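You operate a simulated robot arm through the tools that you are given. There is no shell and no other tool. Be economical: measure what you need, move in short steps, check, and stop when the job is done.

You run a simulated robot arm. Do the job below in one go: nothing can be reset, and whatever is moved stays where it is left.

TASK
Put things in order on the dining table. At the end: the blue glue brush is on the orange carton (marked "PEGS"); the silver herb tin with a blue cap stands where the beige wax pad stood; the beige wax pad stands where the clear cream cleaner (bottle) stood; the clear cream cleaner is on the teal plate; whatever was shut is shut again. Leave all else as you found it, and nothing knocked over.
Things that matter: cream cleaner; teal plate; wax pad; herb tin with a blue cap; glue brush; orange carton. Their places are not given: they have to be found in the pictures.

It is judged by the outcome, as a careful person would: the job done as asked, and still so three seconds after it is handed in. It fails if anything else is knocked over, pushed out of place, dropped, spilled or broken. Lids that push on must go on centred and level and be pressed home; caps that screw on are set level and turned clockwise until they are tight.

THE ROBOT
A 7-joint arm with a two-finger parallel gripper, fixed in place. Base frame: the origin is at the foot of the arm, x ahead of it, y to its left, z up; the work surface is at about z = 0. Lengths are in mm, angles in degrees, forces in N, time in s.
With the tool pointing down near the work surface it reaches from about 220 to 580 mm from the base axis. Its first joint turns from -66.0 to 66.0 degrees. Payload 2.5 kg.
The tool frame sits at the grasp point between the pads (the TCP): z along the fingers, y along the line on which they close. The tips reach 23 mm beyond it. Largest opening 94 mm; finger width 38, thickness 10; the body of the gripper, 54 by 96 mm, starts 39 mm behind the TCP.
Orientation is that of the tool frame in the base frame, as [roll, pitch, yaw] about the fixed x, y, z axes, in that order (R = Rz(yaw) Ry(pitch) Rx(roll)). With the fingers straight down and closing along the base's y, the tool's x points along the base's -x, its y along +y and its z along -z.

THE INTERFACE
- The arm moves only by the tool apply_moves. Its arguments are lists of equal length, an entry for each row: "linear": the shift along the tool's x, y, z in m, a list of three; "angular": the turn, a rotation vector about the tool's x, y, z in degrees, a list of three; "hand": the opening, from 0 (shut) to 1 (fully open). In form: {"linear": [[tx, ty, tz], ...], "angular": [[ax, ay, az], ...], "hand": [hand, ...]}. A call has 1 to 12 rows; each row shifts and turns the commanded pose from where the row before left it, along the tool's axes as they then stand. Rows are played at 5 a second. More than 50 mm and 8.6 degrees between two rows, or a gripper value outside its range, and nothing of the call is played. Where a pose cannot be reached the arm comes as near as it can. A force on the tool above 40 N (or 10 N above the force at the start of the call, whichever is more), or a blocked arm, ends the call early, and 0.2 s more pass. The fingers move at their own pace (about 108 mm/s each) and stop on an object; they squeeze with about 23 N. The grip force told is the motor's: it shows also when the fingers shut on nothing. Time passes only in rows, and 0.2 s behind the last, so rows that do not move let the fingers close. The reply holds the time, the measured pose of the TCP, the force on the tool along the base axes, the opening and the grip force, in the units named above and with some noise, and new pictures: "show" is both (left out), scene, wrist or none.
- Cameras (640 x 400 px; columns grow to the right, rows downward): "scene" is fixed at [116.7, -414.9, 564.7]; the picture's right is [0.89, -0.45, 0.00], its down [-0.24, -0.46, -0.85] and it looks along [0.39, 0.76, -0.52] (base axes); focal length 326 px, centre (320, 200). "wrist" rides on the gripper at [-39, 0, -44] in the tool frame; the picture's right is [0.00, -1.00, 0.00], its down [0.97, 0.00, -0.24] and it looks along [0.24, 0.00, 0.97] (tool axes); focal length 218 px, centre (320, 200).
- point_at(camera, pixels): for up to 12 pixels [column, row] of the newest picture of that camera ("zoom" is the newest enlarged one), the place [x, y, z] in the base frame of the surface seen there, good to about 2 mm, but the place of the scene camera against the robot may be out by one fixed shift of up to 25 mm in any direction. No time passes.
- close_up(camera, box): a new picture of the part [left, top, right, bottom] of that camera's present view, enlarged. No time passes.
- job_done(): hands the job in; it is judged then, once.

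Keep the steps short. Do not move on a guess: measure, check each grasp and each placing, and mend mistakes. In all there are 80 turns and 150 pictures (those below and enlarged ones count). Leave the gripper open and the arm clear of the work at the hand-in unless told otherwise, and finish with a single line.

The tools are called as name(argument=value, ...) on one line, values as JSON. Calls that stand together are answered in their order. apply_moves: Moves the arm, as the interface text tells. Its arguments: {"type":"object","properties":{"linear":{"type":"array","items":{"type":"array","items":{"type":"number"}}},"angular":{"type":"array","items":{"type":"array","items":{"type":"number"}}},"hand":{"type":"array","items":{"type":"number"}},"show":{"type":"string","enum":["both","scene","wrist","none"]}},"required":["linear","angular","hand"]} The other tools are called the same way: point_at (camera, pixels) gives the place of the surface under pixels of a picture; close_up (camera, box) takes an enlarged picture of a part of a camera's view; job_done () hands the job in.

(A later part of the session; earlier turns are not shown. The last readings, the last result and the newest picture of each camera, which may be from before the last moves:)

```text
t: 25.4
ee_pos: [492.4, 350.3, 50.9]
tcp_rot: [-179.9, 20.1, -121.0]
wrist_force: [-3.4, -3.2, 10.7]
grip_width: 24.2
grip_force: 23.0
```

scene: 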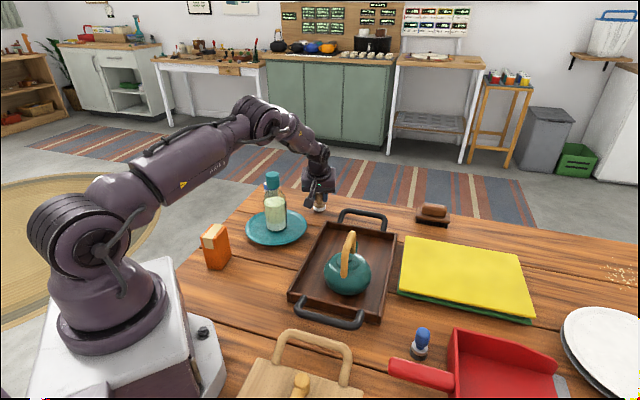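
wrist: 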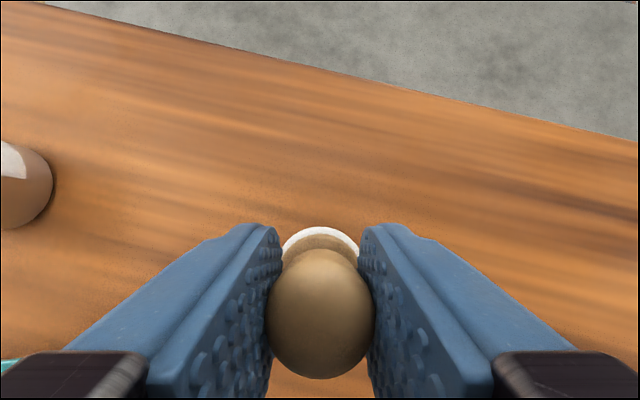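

There is contact at 10.7 N. I'm releasing and rising straight up.

apply_moves(linear=[[0, 0, 0], [0, 0, 0], [0, 0, 0], [-0.0068, 0, -0.0188], [-0.0103, 0, -0.0282], [-0.013, 0, -0.0357], [-0.013, 0, -0.0357], [0, 0, 0]], angular=[[0, 0, 0], [0, 0, 0], [0, 0, 0], [0, 0, 0], [0, 0, 0], [0, 0, 0], [0, 0, 0], [0, 0, 0]], hand=[0.4, 0.6, 0.6, 0.6, 0.6, 0.6, 0.6, 0.6])

close_up(camera="scene", box=[230, 120, 390, 250])

```text
t: 27.2
ee_pos: [489.1, 349.2, 176.7]
tcp_rot: [-179.9, 20.1, -121.0]
wrist_force: [1.0, -0.5, -0.4]
grip_width: 56.4
grip_force: 0.0
```

scene: 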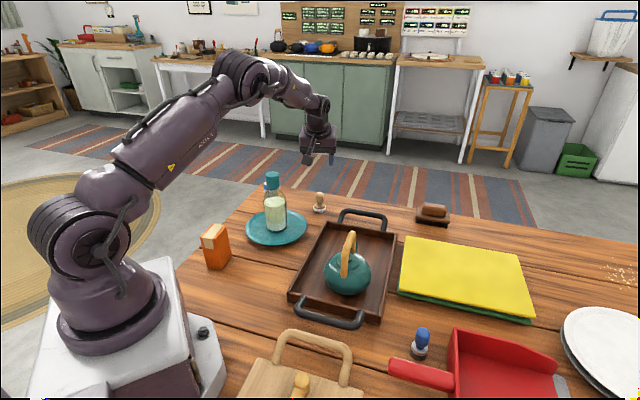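
wrist: 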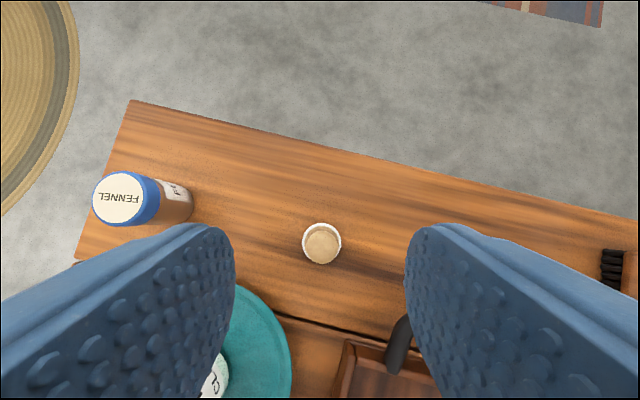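

```text
3.08 times, centred on (310, 185) of scene
```

zoom: 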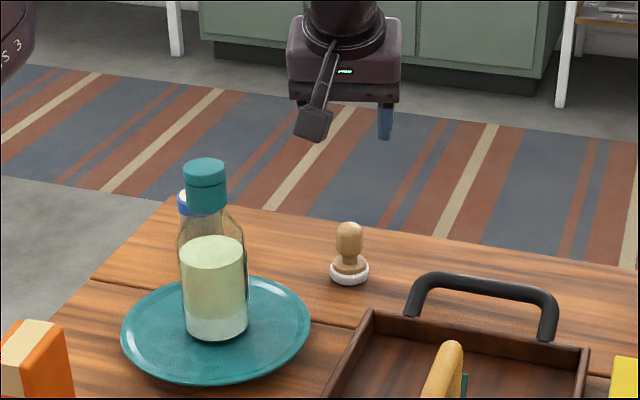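

The pad stands upright at the old bottle spot. Next is the tin at about (379,458): I'm moving above it.

apply_moves(linear=[[-0.00986, 0.0301, -0.00556], [-0.00986, 0.0301, -0.00556], [-0.00986, 0.0301, -0.00556], [-0.00986, 0.0301, -0.00556], [-0.00986, 0.0301, -0.00556], [0, 0, 0]], angular=[[0, 0, 0], [0, 0, 0], [0, 0, 0], [0, 0, 0], [0, 0, 0], [0, 0, 0]], hand=[0.8, 0.8, 0.8, 0.8, 0.8, 0.8], show="wrist")

close_up(camera="wrist", box=[260, 180, 400, 280])

```text
t: 28.6
ee_pos: [379.4, 459.6, 220.5]
tcp_rot: [-180.0, 20.0, -121.0]
wrist_force: [-0.1, 0.4, -0.7]
grip_width: 74.9
grip_force: 0.0
```

wrist: 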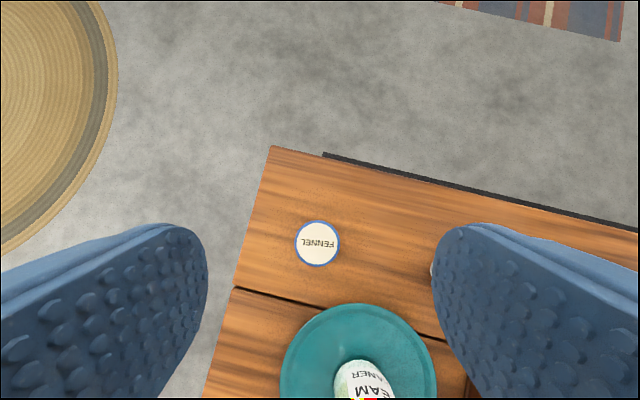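

```text
4.00 times, centred on (330, 230) of wrist
```

zoom: 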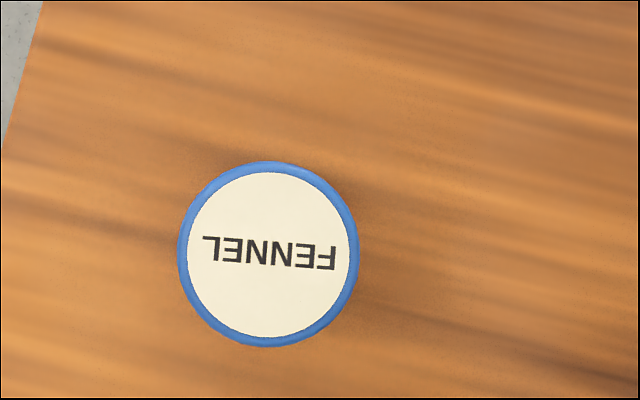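

point_at(camera="wrist", pixels=[[317, 244], [298, 244], [337, 244], [317, 223], [317, 264]])

```text
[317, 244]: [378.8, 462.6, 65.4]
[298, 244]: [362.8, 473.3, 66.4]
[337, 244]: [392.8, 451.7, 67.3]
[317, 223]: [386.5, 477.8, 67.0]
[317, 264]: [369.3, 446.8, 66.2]
```

Tin centre is (378.4,462), top at z 67, about 41 wide. I'm centring and going down to z ≈ 62.

apply_moves(linear=[[-0.0014, 0.002, 0.0005], [0.01368, 0, 0.0376], [0.01368, 0, 0.0376], [0.01368, 0, 0.0376], [0.01368, 0, 0.0376], [0, 0, 0]], angular=[[0, 0, 0], [0, 0, 0], [0, 0, 0], [0, 0, 0], [0, 0, 0], [0, 0, 0]], hand=[0.8, 0.8, 0.8, 0.8, 0.8, 0.8])

close_up(camera="scene", box=[200, 120, 360, 250])

```text
t: 30.0
ee_pos: [379.8, 459.9, 57.9]
tcp_rot: [-180.0, 20.0, -121.0]
wrist_force: [0.5, 0.4, -1.0]
grip_width: 75.1
grip_force: 0.1
```

scene: 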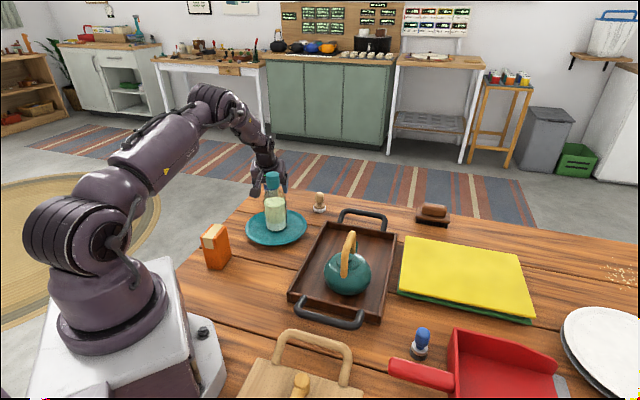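
wrist: 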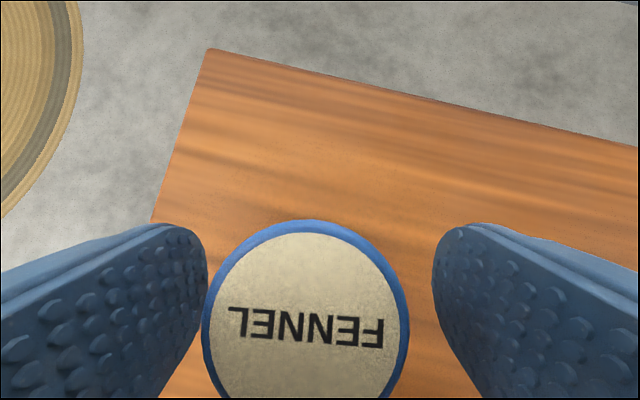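

```text
3.08 times, centred on (280, 185) of scene
```

zoom: 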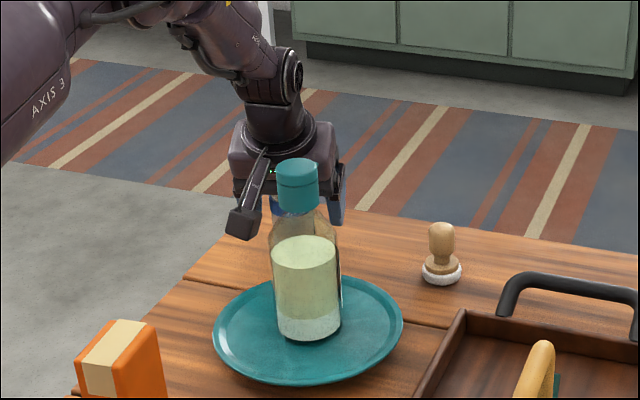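

The tin sits about 2.7 mm to the left of the middle. I'm correcting that, going down to z 42 and closing.

apply_moves(linear=[[-0.001, 0.0026, 0], [0.0055, 0, 0.015], [0, 0, 0], [0, 0, 0], [0, 0, 0], [0, 0, 0]], angular=[[0, 0, 0], [0, 0, 0], [0, 0, 0], [0, 0, 0], [0, 0, 0], [0, 0, 0]], hand=[0.8, 0.8, 0.8, 0.35, 0.3, 0.3], show="wrist")

```text
t: 31.4
ee_pos: [378.6, 462.4, 43.2]
tcp_rot: [180.0, 20.0, -121.0]
wrist_force: [0.1, 0.1, 1.7]
grip_width: 42.9
grip_force: 22.6
```

wrist: 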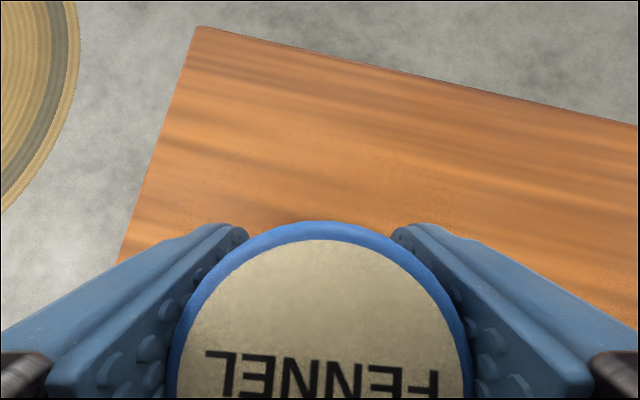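

Gripped at 42.9 mm (the cap width). I'm lifting straight up to z ≈ 250.

apply_moves(linear=[[-0.0034, 0, -0.0094], [-0.0103, 0, -0.0282], [-0.013, 0, -0.0357], [-0.013, 0, -0.0357], [-0.013, 0, -0.0357], [-0.013, 0, -0.0357], [-0.0051, 0, -0.0141], [0, 0, 0]], angular=[[0, 0, 0], [0, 0, 0], [0, 0, 0], [0, 0, 0], [0, 0, 0], [0, 0, 0], [0, 0, 0], [0, 0, 0]], hand=[0.3, 0.3, 0.3, 0.3, 0.3, 0.3, 0.3, 0.3])

close_up(camera="scene", box=[200, 90, 360, 220])

```text
t: 33.2
ee_pos: [378.1, 462.6, 249.9]
tcp_rot: [180.0, 20.0, -121.0]
wrist_force: [-0.5, -0.8, -0.4]
grip_width: 42.6
grip_force: 23.0
```

scene: 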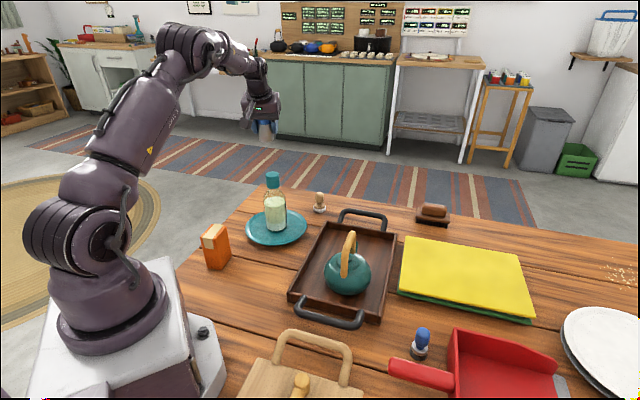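
wrist: 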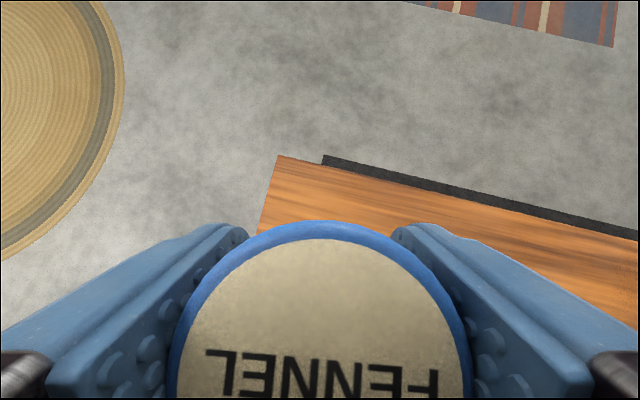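

```text
3.08 times, centred on (280, 155) of scene
```

zoom: 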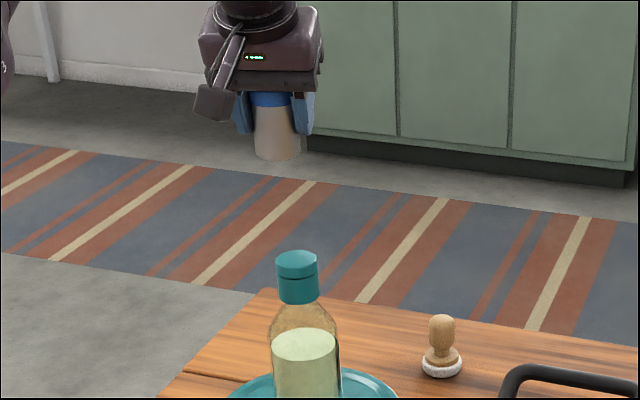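

The tin hangs upright. I'm turning the hand back 30° and carrying it high to above the old pad spot (251.5,166).

apply_moves(linear=[[0, 0, 0], [0, 0, 0], [0, 0, 0], [0, 0, 0], [0.0299, -0.0247, -0.0109], [0.0299, -0.0247, -0.0109], [0.0299, -0.0247, -0.0109], [0.0299, -0.0247, -0.0109], [0.0299, -0.0247, -0.0109], [0.0299, -0.0247, -0.0109], [0.0299, -0.0247, -0.0109], [0.03, -0.0245, -0.0108]], angular=[[2.565, 0, 7.05], [2.565, 0, 7.05], [2.565, 0, 7.05], [2.565, 0, 7.05], [0, 0, 0], [0, 0, 0], [0, 0, 0], [0, 0, 0], [0, 0, 0], [0, 0, 0], [0, 0, 0], [0, 0, 0]], hand=[0.3, 0.3, 0.3, 0.3, 0.3, 0.3, 0.3, 0.3, 0.3, 0.3, 0.3, 0.3])

```text
t: 35.8
ee_pos: [250.3, 166.1, 249.6]
tcp_rot: [179.9, 20.0, -151.0]
wrist_force: [-0.2, 0.6, -0.8]
grip_width: 42.4
grip_force: 22.9
```

scene: 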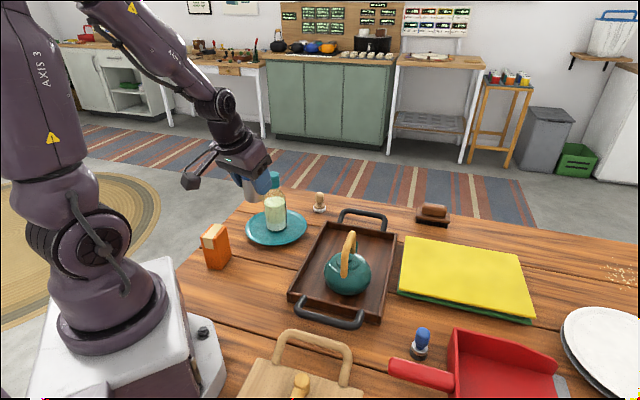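
wrist: 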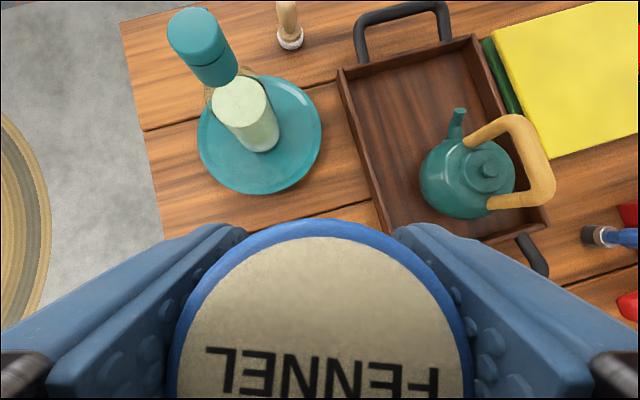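

Pose is (250.3,166.1), right above the spot. I'm lowering 200 mm to about 6 mm above the table.

apply_moves(linear=[[0.01368, 0, 0.0376], [0.01368, 0, 0.0376], [0.01368, 0, 0.0376], [0.01368, 0, 0.0376], [0.01368, 0, 0.0376], [0, 0, 0]], angular=[[0, 0, 0], [0, 0, 0], [0, 0, 0], [0, 0, 0], [0, 0, 0], [0, 0, 0]], hand=[0.3, 0.3, 0.3, 0.3, 0.3, 0.3], show="scene")

close_up(camera="scene", box=[193, 200, 313, 290])

```text
t: 37.2
ee_pos: [252.0, 167.7, 50.3]
tcp_rot: [-180.0, 20.0, -150.9]
wrist_force: [0.1, 0.0, -0.4]
grip_width: 42.5
grip_force: 23.1
```

scene: 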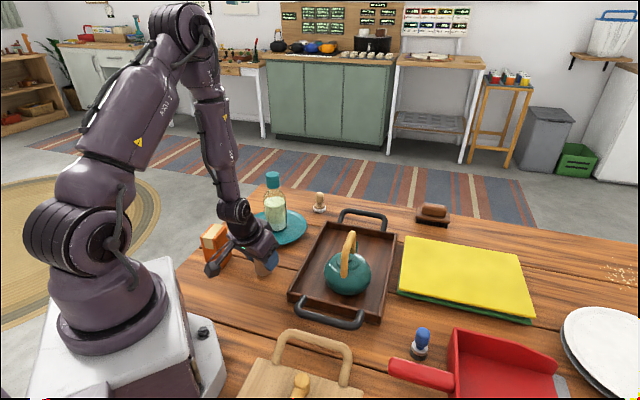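

```text
4.44 times, centred on (253, 245) of scene
```

zoom: 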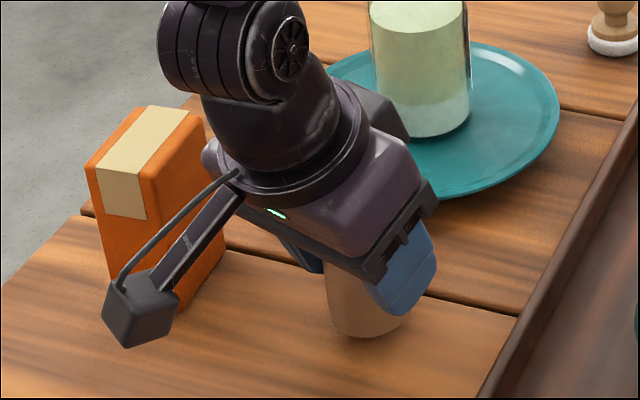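

apply_moves(linear=[[0.0007, 0, 0.0019], [0.0007, 0, 0.0019], [0.00034, 0, 0.00094], [0.0003, 0, 0.0008], [0, 0, 0]], angular=[[0, 0, 0], [0, 0, 0], [0, 0, 0], [0, 0, 0], [0, 0, 0]], hand=[0.3, 0.3, 0.3, 0.3, 0.3], show="none")

```text
t: 38.4
ee_pos: [251.7, 167.1, 44.7]
tcp_rot: [179.9, 20.1, -151.0]
wrist_force: [0.0, 0.1, -1.2]
grip_width: 42.6
grip_force: 23.2
```

No contact yet (z 44.7), so I'm continuing down in sub-millimetre steps.

apply_moves(linear=[[0.0003, 0, 0.0008], [0.0003, 0, 0.0008], [0, 0, 0]], angular=[[0, 0, 0], [0, 0, 0], [0, 0, 0]], hand=[0.3, 0.3, 0.3], show="none")

```text
t: 39.2
ee_pos: [250.3, 167.7, 42.4]
tcp_rot: [-179.9, 20.2, -151.0]
wrist_force: [-2.3, -1.5, 8.9]
grip_width: 42.5
grip_force: 22.7
```

There is contact at 8.9 N. I'm opening and rising straight up.

apply_moves(linear=[[0, 0, 0], [0, 0, 0], [0, 0, 0], [-0.0068, 0, -0.0188], [-0.0103, 0, -0.0282], [-0.013, 0, -0.0357], [-0.013, 0, -0.0357], [-0.013, 0, -0.0357], [-0.013, 0, -0.0357], [0, 0, 0]], angular=[[0, 0, 0], [0, 0, 0], [0, 0, 0], [0, 0, 0], [0, 0, 0], [0, 0, 0], [0, 0, 0], [0, 0, 0], [0, 0, 0], [0, 0, 0]], hand=[0.55, 0.7, 0.7, 0.7, 0.7, 0.7, 0.7, 0.7, 0.7, 0.7])

close_up(camera="scene", box=[190, 170, 350, 290])

```text
t: 41.4
ee_pos: [250.4, 167.0, 246.2]
tcp_rot: [180.0, 20.0, -151.1]
wrist_force: [0.5, 0.4, 0.7]
grip_width: 66.0
grip_force: 0.0
```

scene: 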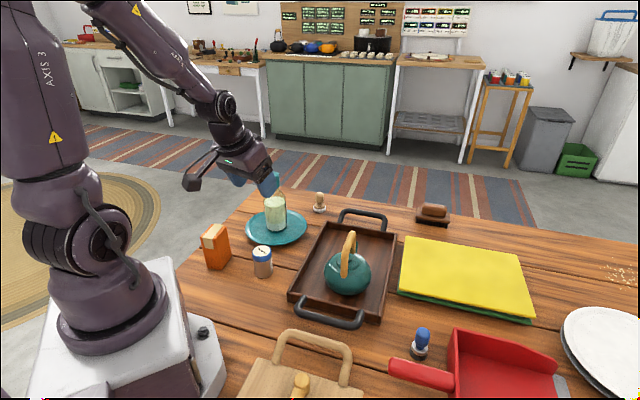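
wrist: 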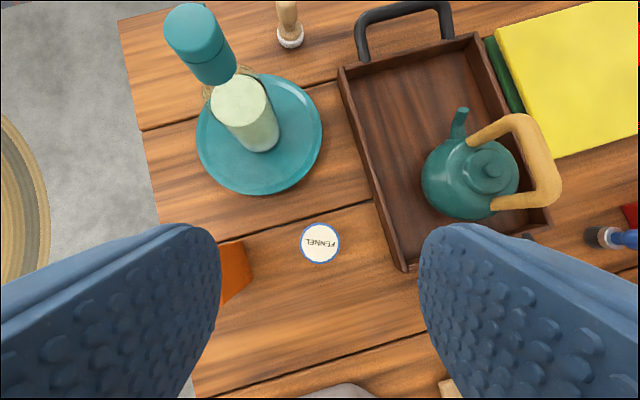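

```text
3.33 times, centred on (270, 230) of scene
```

zoom: 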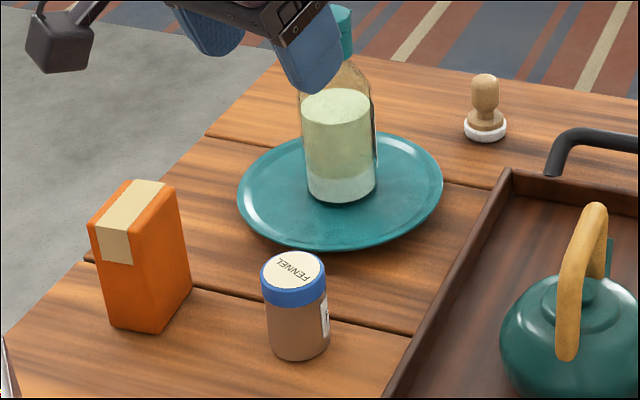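

The tin stands upright at the old pad spot. I'm moving sideways to look straight down on the carton.

apply_moves(linear=[[0, 0.035, 0], [0.01, 0.035, -0.0036], [0, 0, 0]], angular=[[0, 0, 0], [0, 0, 0], [0, 0, 0]], hand=[1, 1, 1], show="wrist")

close_up(camera="wrist", box=[220, 210, 380, 310])

```text
t: 42.2
ee_pos: [205.9, 223.3, 245.5]
tcp_rot: [180.0, 20.0, -151.0]
wrist_force: [0.1, -0.2, -0.3]
grip_width: 93.8
grip_force: 0.0
```

wrist: 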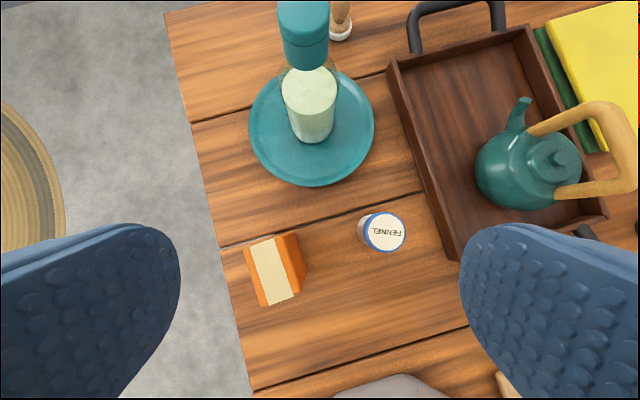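

```text
4.00 times, centred on (300, 260) of wrist
```

zoom: 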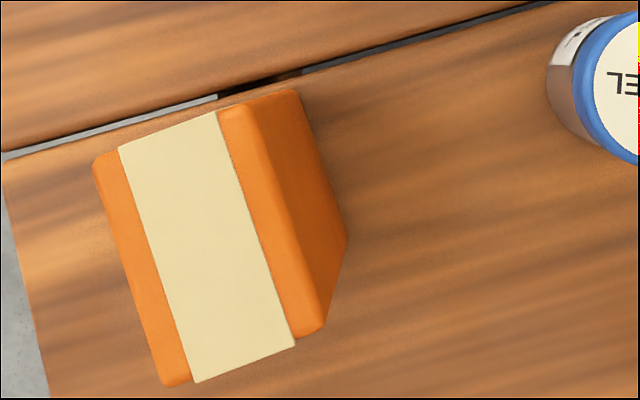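

point_at(camera="zoom", pixels=[[205, 247], [100, 170], [240, 115], [300, 328], [172, 378], [135, 270], [262, 225], [170, 135], [240, 362]])

point_at(camera="scene", pixels=[[421, 328], [421, 335], [420, 347], [420, 353], [414, 350], [428, 350]])

close_up(camera="scene", box=[380, 310, 476, 370])

```text
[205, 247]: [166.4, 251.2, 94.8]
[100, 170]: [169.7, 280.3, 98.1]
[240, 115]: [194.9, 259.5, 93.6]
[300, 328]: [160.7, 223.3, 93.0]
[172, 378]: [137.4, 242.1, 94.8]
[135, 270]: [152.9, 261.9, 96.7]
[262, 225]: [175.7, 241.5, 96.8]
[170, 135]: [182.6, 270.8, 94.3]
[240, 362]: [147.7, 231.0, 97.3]
```

```text
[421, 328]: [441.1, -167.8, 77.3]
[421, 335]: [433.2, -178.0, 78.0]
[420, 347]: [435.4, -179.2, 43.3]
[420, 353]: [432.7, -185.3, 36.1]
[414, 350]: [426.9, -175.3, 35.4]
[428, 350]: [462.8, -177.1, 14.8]
```

```text
6.67 times, centred on (428, 340) of scene
```

zoom: 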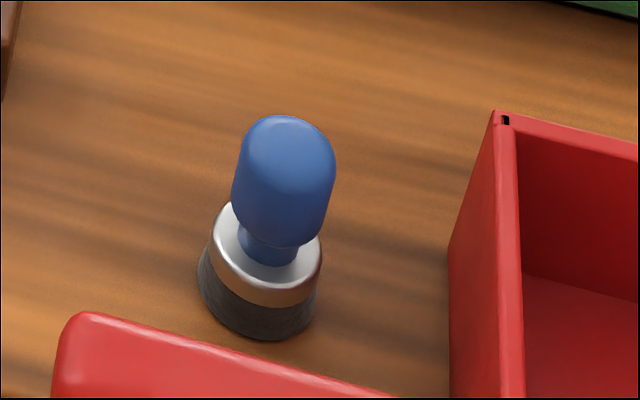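

Carton top: centre about (166,251), z 95.5, about 36 × 50 mm with its long axis near 46°. The brush is about 32 wide at its base, so it fits if centred. I'm turning the hand and then going to the brush, staying high.

apply_moves(linear=[[0, 0, 0], [0, 0, 0], [0, 0, 0], [0, 0, 0], [0, 0, 0], [0, 0, 0]], angular=[[2.736, 0, 7.52], [2.736, 0, 7.52], [2.736, 0, 7.52], [2.736, 0, 7.52], [2.736, 0, 7.52], [2.736, 0, 7.52]], hand=[1, 1, 1, 1, 1, 1], show="none")

apply_moves(linear=[[-0.02853, -0.0256, 0.01038], [-0.02853, -0.0256, 0.01038], [-0.02853, -0.0256, 0.01038], [-0.02853, -0.0256, 0.01038], [-0.02853, -0.0256, 0.01038], [-0.02853, -0.0256, 0.01038], [-0.02853, -0.0256, 0.01038], [-0.02853, -0.0256, 0.01038], [-0.02853, -0.0256, 0.01038], [-0.02853, -0.0256, 0.01038], [-0.02853, -0.0256, 0.01038], [0, 0, 0]], angular=[[0, 0, 0], [0, 0, 0], [0, 0, 0], [0, 0, 0], [0, 0, 0], [0, 0, 0], [0, 0, 0], [0, 0, 0], [0, 0, 0], [0, 0, 0], [0, 0, 0], [0, 0, 0]], hand=[1, 1, 1, 1, 1, 1, 1, 1, 1, 1, 1, 1])

```text
t: 43.6
ee_pos: [207.5, 221.9, 245.6]
tcp_rot: [-179.9, 20.0, 160.9]
wrist_force: [0.1, 0.7, 0.1]
grip_width: 93.8
grip_force: 0.0
```

```text
t: 46.2
ee_pos: [430.6, -151.1, 244.7]
tcp_rot: [179.9, 20.0, 160.9]
wrist_force: [-0.7, 0.8, -0.7]
grip_width: 94.5
grip_force: 0.1
```

scene: 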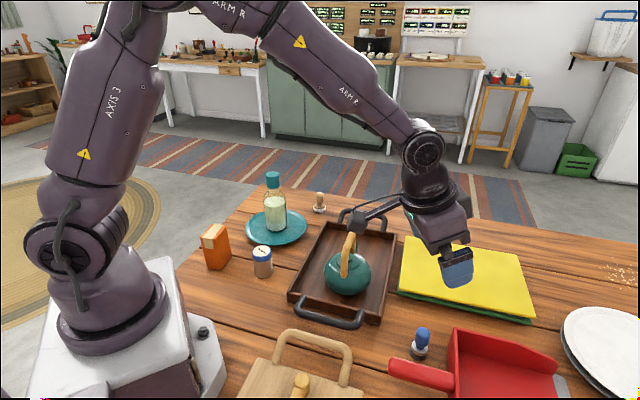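
wrist: 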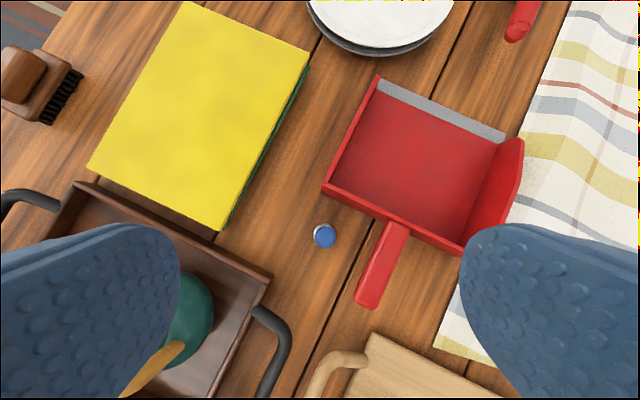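

close_up(camera="wrist", box=[276, 195, 404, 275])

point_at(camera="wrist", pixels=[[325, 236], [316, 236], [390, 225], [375, 270], [360, 300], [290, 340], [265, 300], [350, 358], [310, 380], [425, 370], [326, 185], [300, 290]])

point_at(camera="scene", pixels=[[301, 382], [312, 333], [285, 345], [349, 316], [349, 240], [343, 272], [334, 320]])

```text
5.00 times, centred on (340, 235) of wrist
```

zoom: 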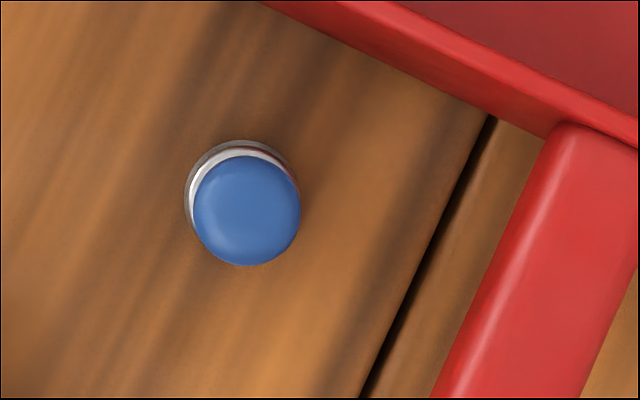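

```text
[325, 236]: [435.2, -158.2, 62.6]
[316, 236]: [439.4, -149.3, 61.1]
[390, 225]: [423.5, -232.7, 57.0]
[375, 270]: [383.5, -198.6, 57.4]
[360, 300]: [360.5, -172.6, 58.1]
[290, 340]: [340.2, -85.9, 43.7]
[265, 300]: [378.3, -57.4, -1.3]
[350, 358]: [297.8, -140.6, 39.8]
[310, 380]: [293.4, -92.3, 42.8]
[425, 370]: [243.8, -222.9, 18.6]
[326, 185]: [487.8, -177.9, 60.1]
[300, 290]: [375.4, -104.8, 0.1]
```

```text
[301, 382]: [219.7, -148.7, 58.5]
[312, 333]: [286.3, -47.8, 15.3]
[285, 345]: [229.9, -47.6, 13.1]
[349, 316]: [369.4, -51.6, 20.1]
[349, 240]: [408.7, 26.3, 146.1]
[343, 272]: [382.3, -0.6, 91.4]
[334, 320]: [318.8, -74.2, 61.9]
```

Brush knob: centre about (434.5,-158), about 22 wide, top at z 62. The dustpan handle (z 57) is about 44 mm to the right of it, so I'm narrowing the opening to 0.45 and going down to z ≈ 95.

apply_moves(linear=[[-0.0055, -0.0054, 0.002], [0.01283, 0, 0.03524], [0.01283, 0, 0.03524], [0.01283, 0, 0.03524], [0.01283, 0, 0.03524], [0, 0, 0]], angular=[[0, 0, 0], [0, 0, 0], [0, 0, 0], [0, 0, 0], [0, 0, 0], [0, 0, 0]], hand=[0.45, 0.45, 0.45, 0.45, 0.45, 0.45])

close_up(camera="wrist", box=[240, 200, 400, 300])

```text
t: 47.6
ee_pos: [435.5, -161.2, 93.2]
tcp_rot: [-180.0, 20.2, 160.9]
wrist_force: [-0.2, 0.5, -0.8]
grip_width: 42.3
grip_force: 0.0
```

scene: 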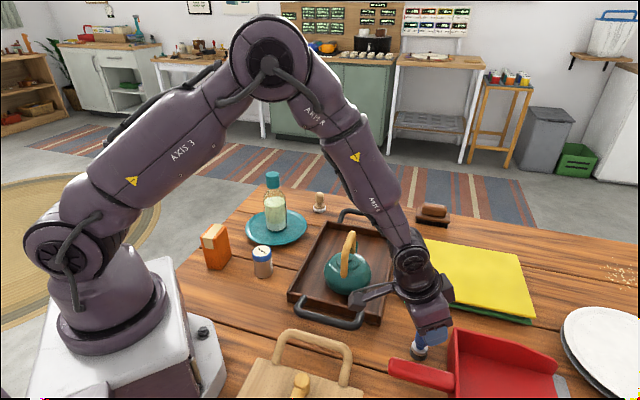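
wrist: 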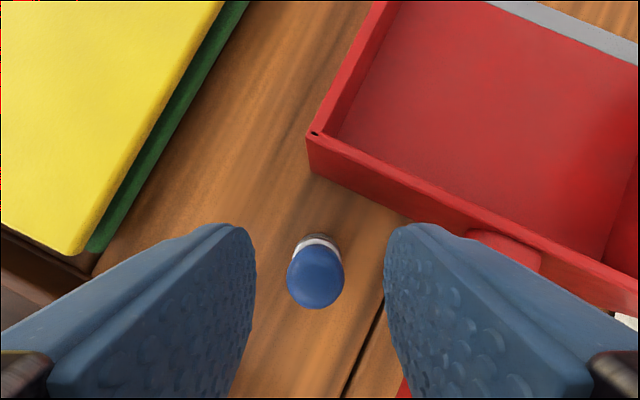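

```text
4.00 times, centred on (320, 250) of wrist
```

zoom: 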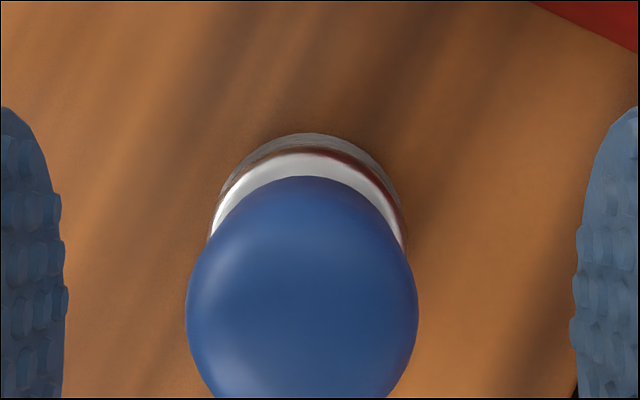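

point_at(camera="wrist", pixels=[[315, 277], [315, 265], [300, 277], [331, 277], [315, 240]])

```text
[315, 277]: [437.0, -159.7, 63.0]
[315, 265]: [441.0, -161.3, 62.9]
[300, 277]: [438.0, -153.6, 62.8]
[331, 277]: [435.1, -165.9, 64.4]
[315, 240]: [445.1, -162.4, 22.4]
```

The knob centre is about 1.8 mm left of the middle. I'm correcting that, going down to z 53 and closing.

apply_moves(linear=[[0, 0.0018, 0], [0.0068, 0, 0.0188], [0.0068, 0, 0.0188], [0, 0, 0], [0, 0, 0], [0, 0, 0]], angular=[[0, 0, 0], [0, 0, 0], [0, 0, 0], [0, 0, 0], [0, 0, 0], [0, 0, 0]], hand=[0.45, 0.45, 0.45, 0.45, 0.1, 0.1])

close_up(camera="scene", box=[340, 260, 500, 380])

```text
t: 49.0
ee_pos: [436.3, -158.5, 53.7]
tcp_rot: [-180.0, 20.0, 161.0]
wrist_force: [1.0, 0.4, 0.0]
grip_width: 22.3
grip_force: 22.5
```

scene: 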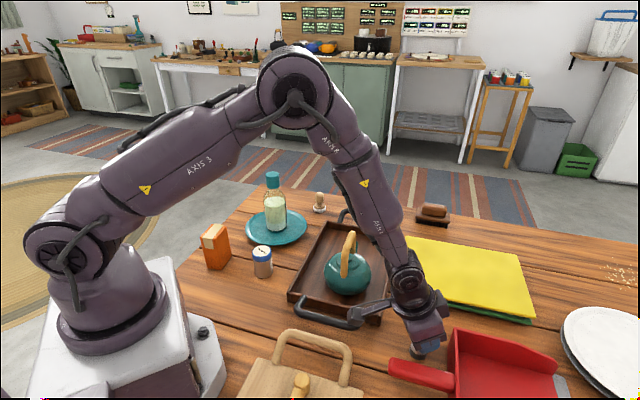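
wrist: 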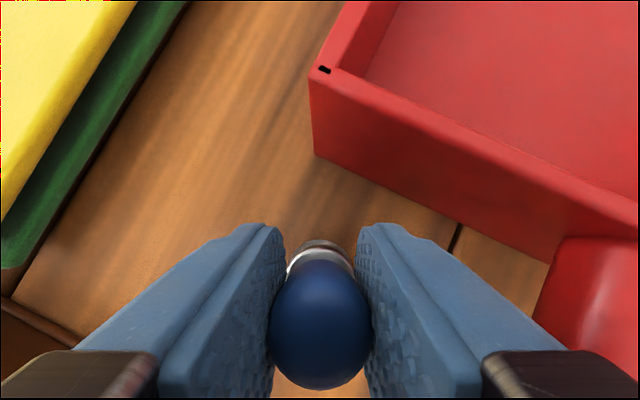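

```text
3.33 times, centred on (420, 320) of scene
```

zoom: 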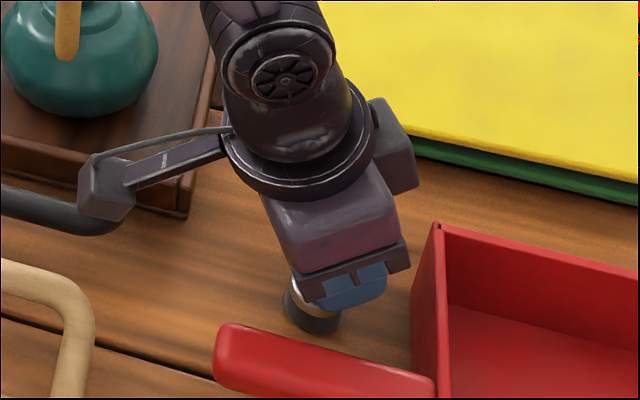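

Gripped at 22.3 mm. I'm lifting straight up, slowly at first.

apply_moves(linear=[[-0.0034, 0, -0.0094], [-0.0103, 0, -0.0282], [-0.013, 0, -0.0357], [-0.013, 0, -0.0357], [-0.013, 0, -0.0357], [-0.0137, 0, -0.0376], [0, 0, 0]], angular=[[0, 0, 0], [0, 0, 0], [0, 0, 0], [0, 0, 0], [0, 0, 0], [0, 0, 0], [0, 0, 0]], hand=[0.1, 0.1, 0.1, 0.1, 0.1, 0.1, 0.1], show="scene")

close_up(camera="scene", box=[360, 200, 520, 320])

```text
t: 50.6
ee_pos: [436.8, -155.7, 251.6]
tcp_rot: [-180.0, 20.0, 161.0]
wrist_force: [0.3, 0.7, -1.0]
grip_width: 22.2
grip_force: 23.0
```

scene: 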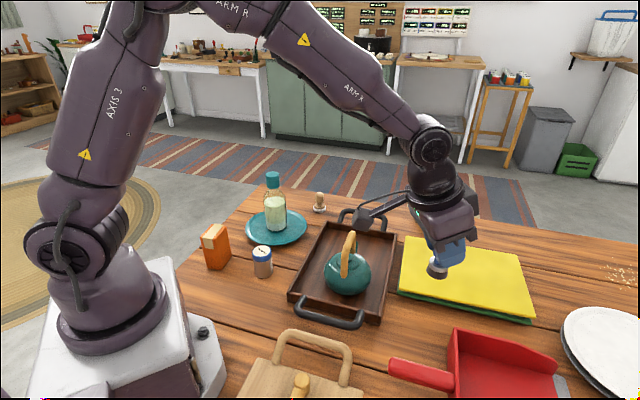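

```text
3.33 times, centred on (440, 260) of scene
```

zoom: 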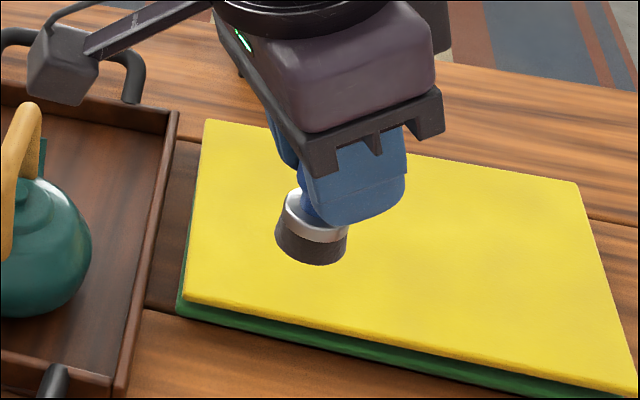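

The brush hangs upright. I'm carrying it high to above the carton.

apply_moves(linear=[[0.03047, 0.02492, -0.01109], [0.03047, 0.02492, -0.01109], [0.03047, 0.02492, -0.01109], [0.03047, 0.02492, -0.01109], [0.03047, 0.02492, -0.01109], [0.03047, 0.02492, -0.01109], [0.03047, 0.02492, -0.01109], [0.03047, 0.02492, -0.01109], [0.03047, 0.02492, -0.01109], [0.03047, 0.02492, -0.01109], [0.03047, 0.02492, -0.01109], [0.03047, 0.02492, -0.01109]], angular=[[0, 0, 0], [0, 0, 0], [0, 0, 0], [0, 0, 0], [0, 0, 0], [0, 0, 0], [0, 0, 0], [0, 0, 0], [0, 0, 0], [0, 0, 0], [0, 0, 0], [0, 0, 0]], hand=[0.1, 0.1, 0.1, 0.1, 0.1, 0.1, 0.1, 0.1, 0.1, 0.1, 0.1, 0.1], show="none")

apply_moves(linear=[[0, 0, 0], [0, 0, 0], [0, 0, 0], [0, 0, 0], [0, 0, 0], [0, 0, 0], [0, 0, 0]], angular=[[-2.736, 0, -7.52], [-2.736, 0, -7.52], [-2.736, 0, -7.52], [-2.736, 0, -7.52], [-2.736, 0, -7.52], [-2.736, 0, -7.52], [0, 0, 0]], hand=[0.1, 0.1, 0.1, 0.1, 0.1, 0.1, 0.1])

```text
t: 53.2
ee_pos: [165.1, 254.4, 247.9]
tcp_rot: [180.0, 20.0, 161.0]
wrist_force: [0.7, -0.1, -0.4]
grip_width: 22.5
grip_force: 23.3
```

```text
t: 54.8
ee_pos: [164.7, 253.0, 248.9]
tcp_rot: [180.0, 20.0, -150.9]
wrist_force: [-0.1, 0.1, -0.5]
grip_width: 22.4
grip_force: 23.0
```

scene: 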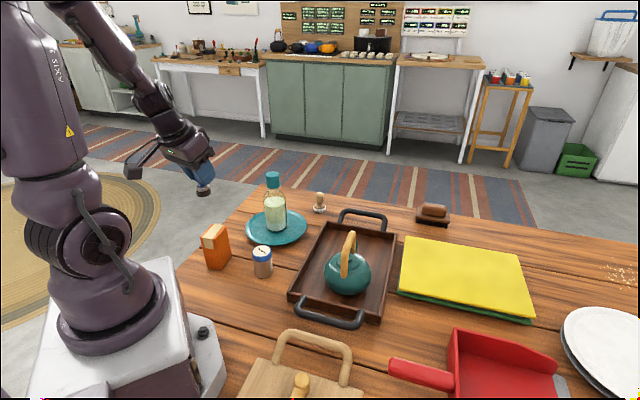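
wrist: 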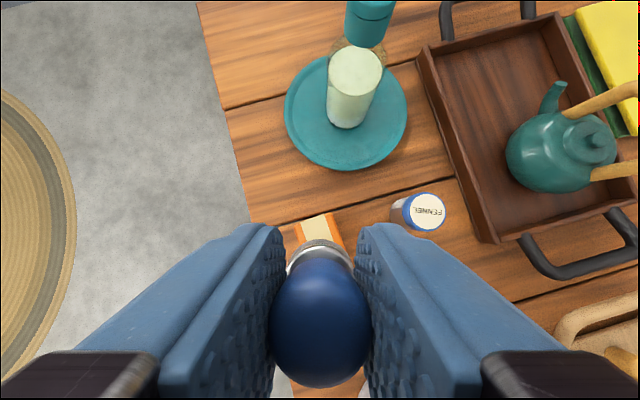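

apply_moves(linear=[[0, -0.0015, 0], [0.0135, 0, 0.0371], [0.0135, 0, 0.0371], [0, 0, 0], [0, 0, 0]], angular=[[0, 0, 0], [0, 0, 0], [0, 0, 0], [0, 0, 0], [0, 0, 0]], hand=[0.1, 0.1, 0.1, 0.1, 0.1])

close_up(camera="scene", box=[170, 180, 266, 280])

close_up(camera="wrist", box=[240, 190, 400, 290])

```text
t: 56.0
ee_pos: [164.8, 250.3, 171.9]
tcp_rot: [-180.0, 20.0, -150.9]
wrist_force: [-0.8, 0.2, 0.0]
grip_width: 22.6
grip_force: 22.9
```

scene: 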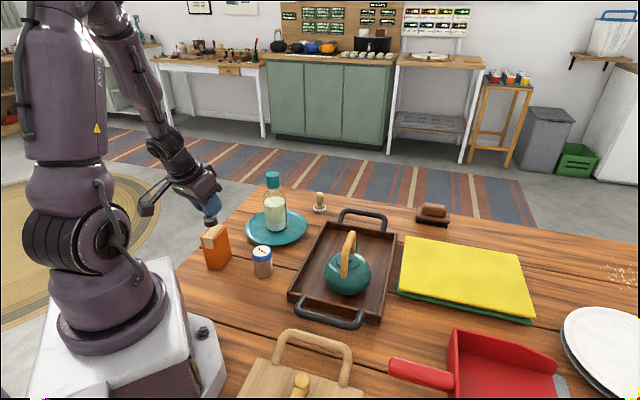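
wrist: 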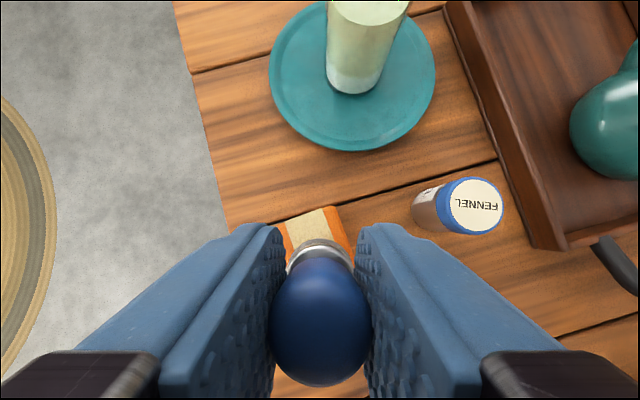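

```text
4.00 times, centred on (218, 230) of scene
```

zoom: 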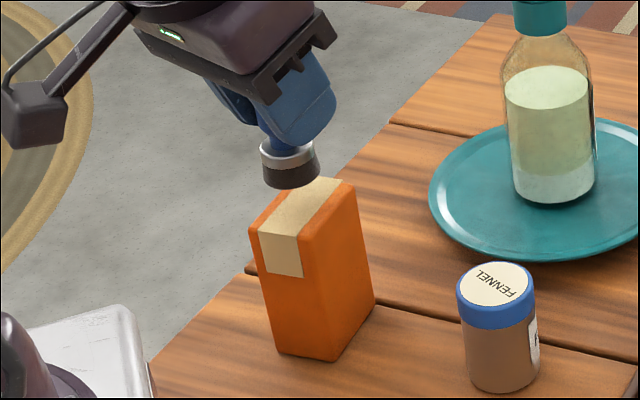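

```text
4.00 times, centred on (320, 240) of wrist
```

zoom: 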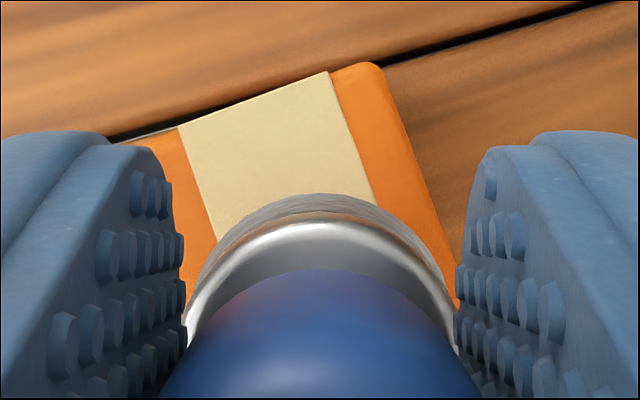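

About 23 mm above the carton. I'm lowering 15 mm and taking more pose readings to check the centring.

apply_moves(linear=[[0.00513, 0, 0.0141], [0, 0, 0]], angular=[[0, 0, 0], [0, 0, 0]], hand=[0.1, 0.1], show="scene")

apply_moves(linear=[[0, 0, 0]], angular=[[0, 0, 0]], hand=[0.1], show="wrist")

close_up(camera="scene", box=[185, 200, 249, 240])

point_at(camera="wrist", pixels=[[331, 204], [326, 206], [300, 215], [345, 240], [349, 255], [340, 222]])

```text
t: 56.6
ee_pos: [165.7, 251.5, 156.1]
tcp_rot: [-180.0, 20.1, -151.0]
wrist_force: [0.1, 0.2, 0.1]
grip_width: 22.3
grip_force: 23.1
```

scene: 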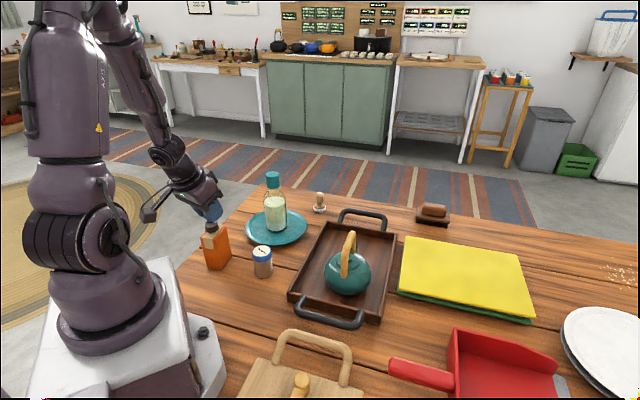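

```text
t: 57.0
ee_pos: [166.2, 250.7, 156.5]
tcp_rot: [-180.0, 20.0, -151.0]
wrist_force: [-0.9, -0.6, 0.2]
grip_width: 22.5
grip_force: 23.0
```

wrist: 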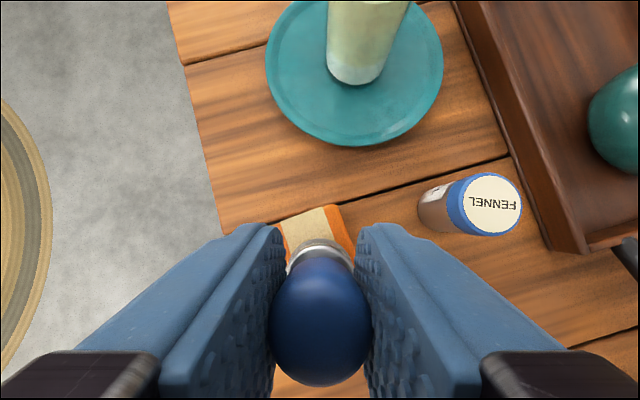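

```text
10.00 times, centred on (217, 220) of scene
```

zoom: 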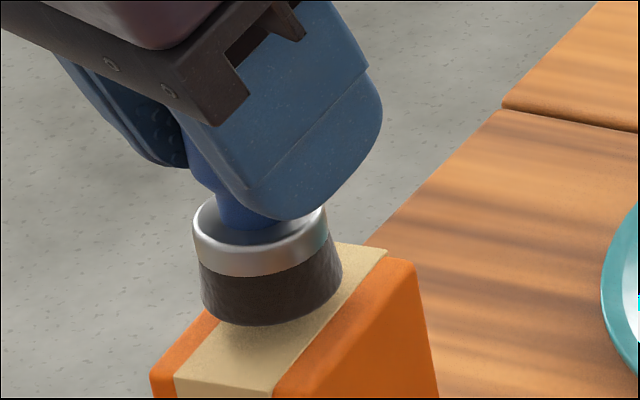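

```text
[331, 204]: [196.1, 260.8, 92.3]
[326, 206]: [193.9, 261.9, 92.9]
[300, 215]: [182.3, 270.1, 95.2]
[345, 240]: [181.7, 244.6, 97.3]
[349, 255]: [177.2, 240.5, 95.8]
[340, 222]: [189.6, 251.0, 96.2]
```

The TCP is at (166,251), centred. I'm lowering in small steps to contact, which I expect near z 149.

apply_moves(linear=[[0.0009, 0, 0.0024], [0.0007, 0, 0.0019], [0.00034, 0, 0.00094], [0, 0, 0]], angular=[[0, 0, 0], [0, 0, 0], [0, 0, 0], [0, 0, 0]], hand=[0.1, 0.1, 0.1, 0.1], show="none")

```text
t: 58.0
ee_pos: [164.5, 250.6, 148.9]
tcp_rot: [-179.9, 20.1, -151.1]
wrist_force: [0.0, -0.3, -0.8]
grip_width: 22.3
grip_force: 22.6
```

apply_moves(linear=[[0.00027, 0, 0.00075], [0.00027, 0, 0.00075], [0, 0, 0]], angular=[[0, 0, 0], [0, 0, 0], [0, 0, 0]], hand=[0.1, 0.1, 0.1], show="none")

close_up(camera="scene", box=[185, 200, 249, 240])

```text
t: 58.8
ee_pos: [165.7, 252.2, 149.6]
tcp_rot: [-180.0, 20.1, -150.9]
wrist_force: [-3.0, -3.9, 20.5]
grip_width: 22.2
grip_force: 23.2
```

```text
10.00 times, centred on (217, 220) of scene
```

zoom: 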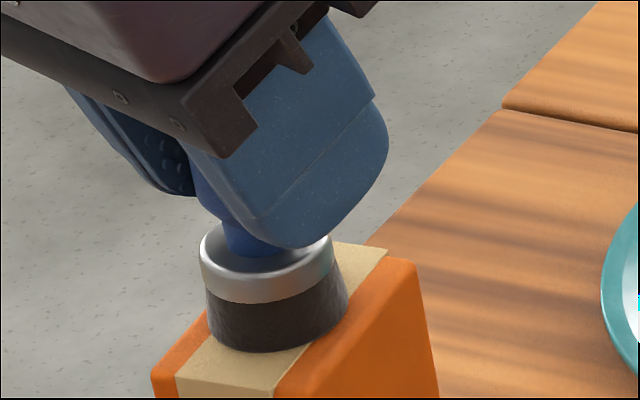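

It is seated with 20 N and centred on the top. I'm easing off 0.7 mm, opening and rising.

apply_moves(linear=[[-0.00024, 0, -0.00066], [0, 0, 0], [0, 0, 0], [0, 0, 0], [-0.0034, 0, -0.0094], [-0.0068, 0, -0.0188], [-0.0103, 0, -0.0282], [-0.013, 0, -0.0357], [0, 0, 0]], angular=[[0, 0, 0], [0, 0, 0], [0, 0, 0], [0, 0, 0], [0, 0, 0], [0, 0, 0], [0, 0, 0], [0, 0, 0], [0, 0, 0]], hand=[0.1, 0.3, 0.5, 0.5, 0.5, 0.5, 0.5, 0.5, 0.5])

close_up(camera="scene", box=[170, 160, 330, 290])

```text
t: 60.8
ee_pos: [166.9, 251.4, 245.1]
tcp_rot: [-180.0, 20.0, -150.9]
wrist_force: [-0.2, 0.1, -0.1]
grip_width: 46.8
grip_force: 0.1
```

scene: 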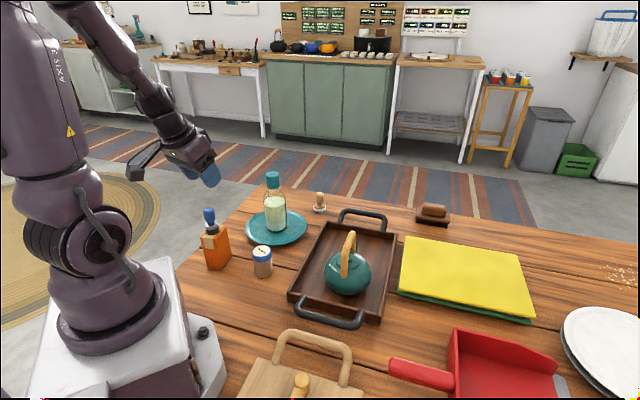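
wrist: 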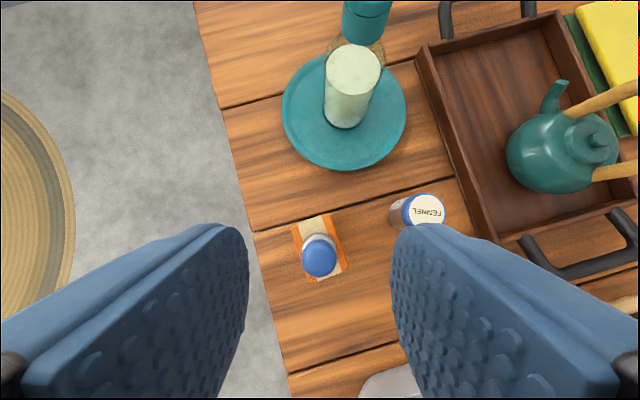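

```text
3.08 times, centred on (250, 225) of scene
```

zoom: 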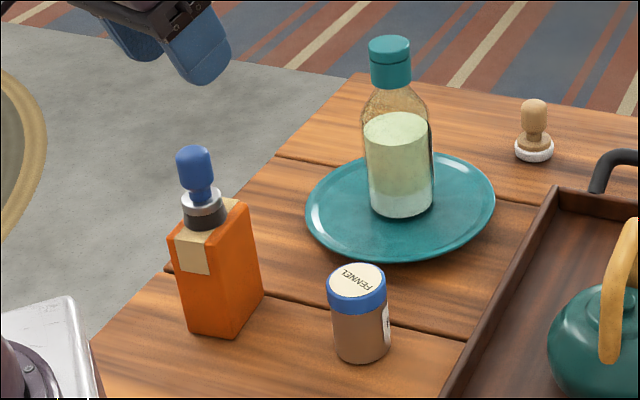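

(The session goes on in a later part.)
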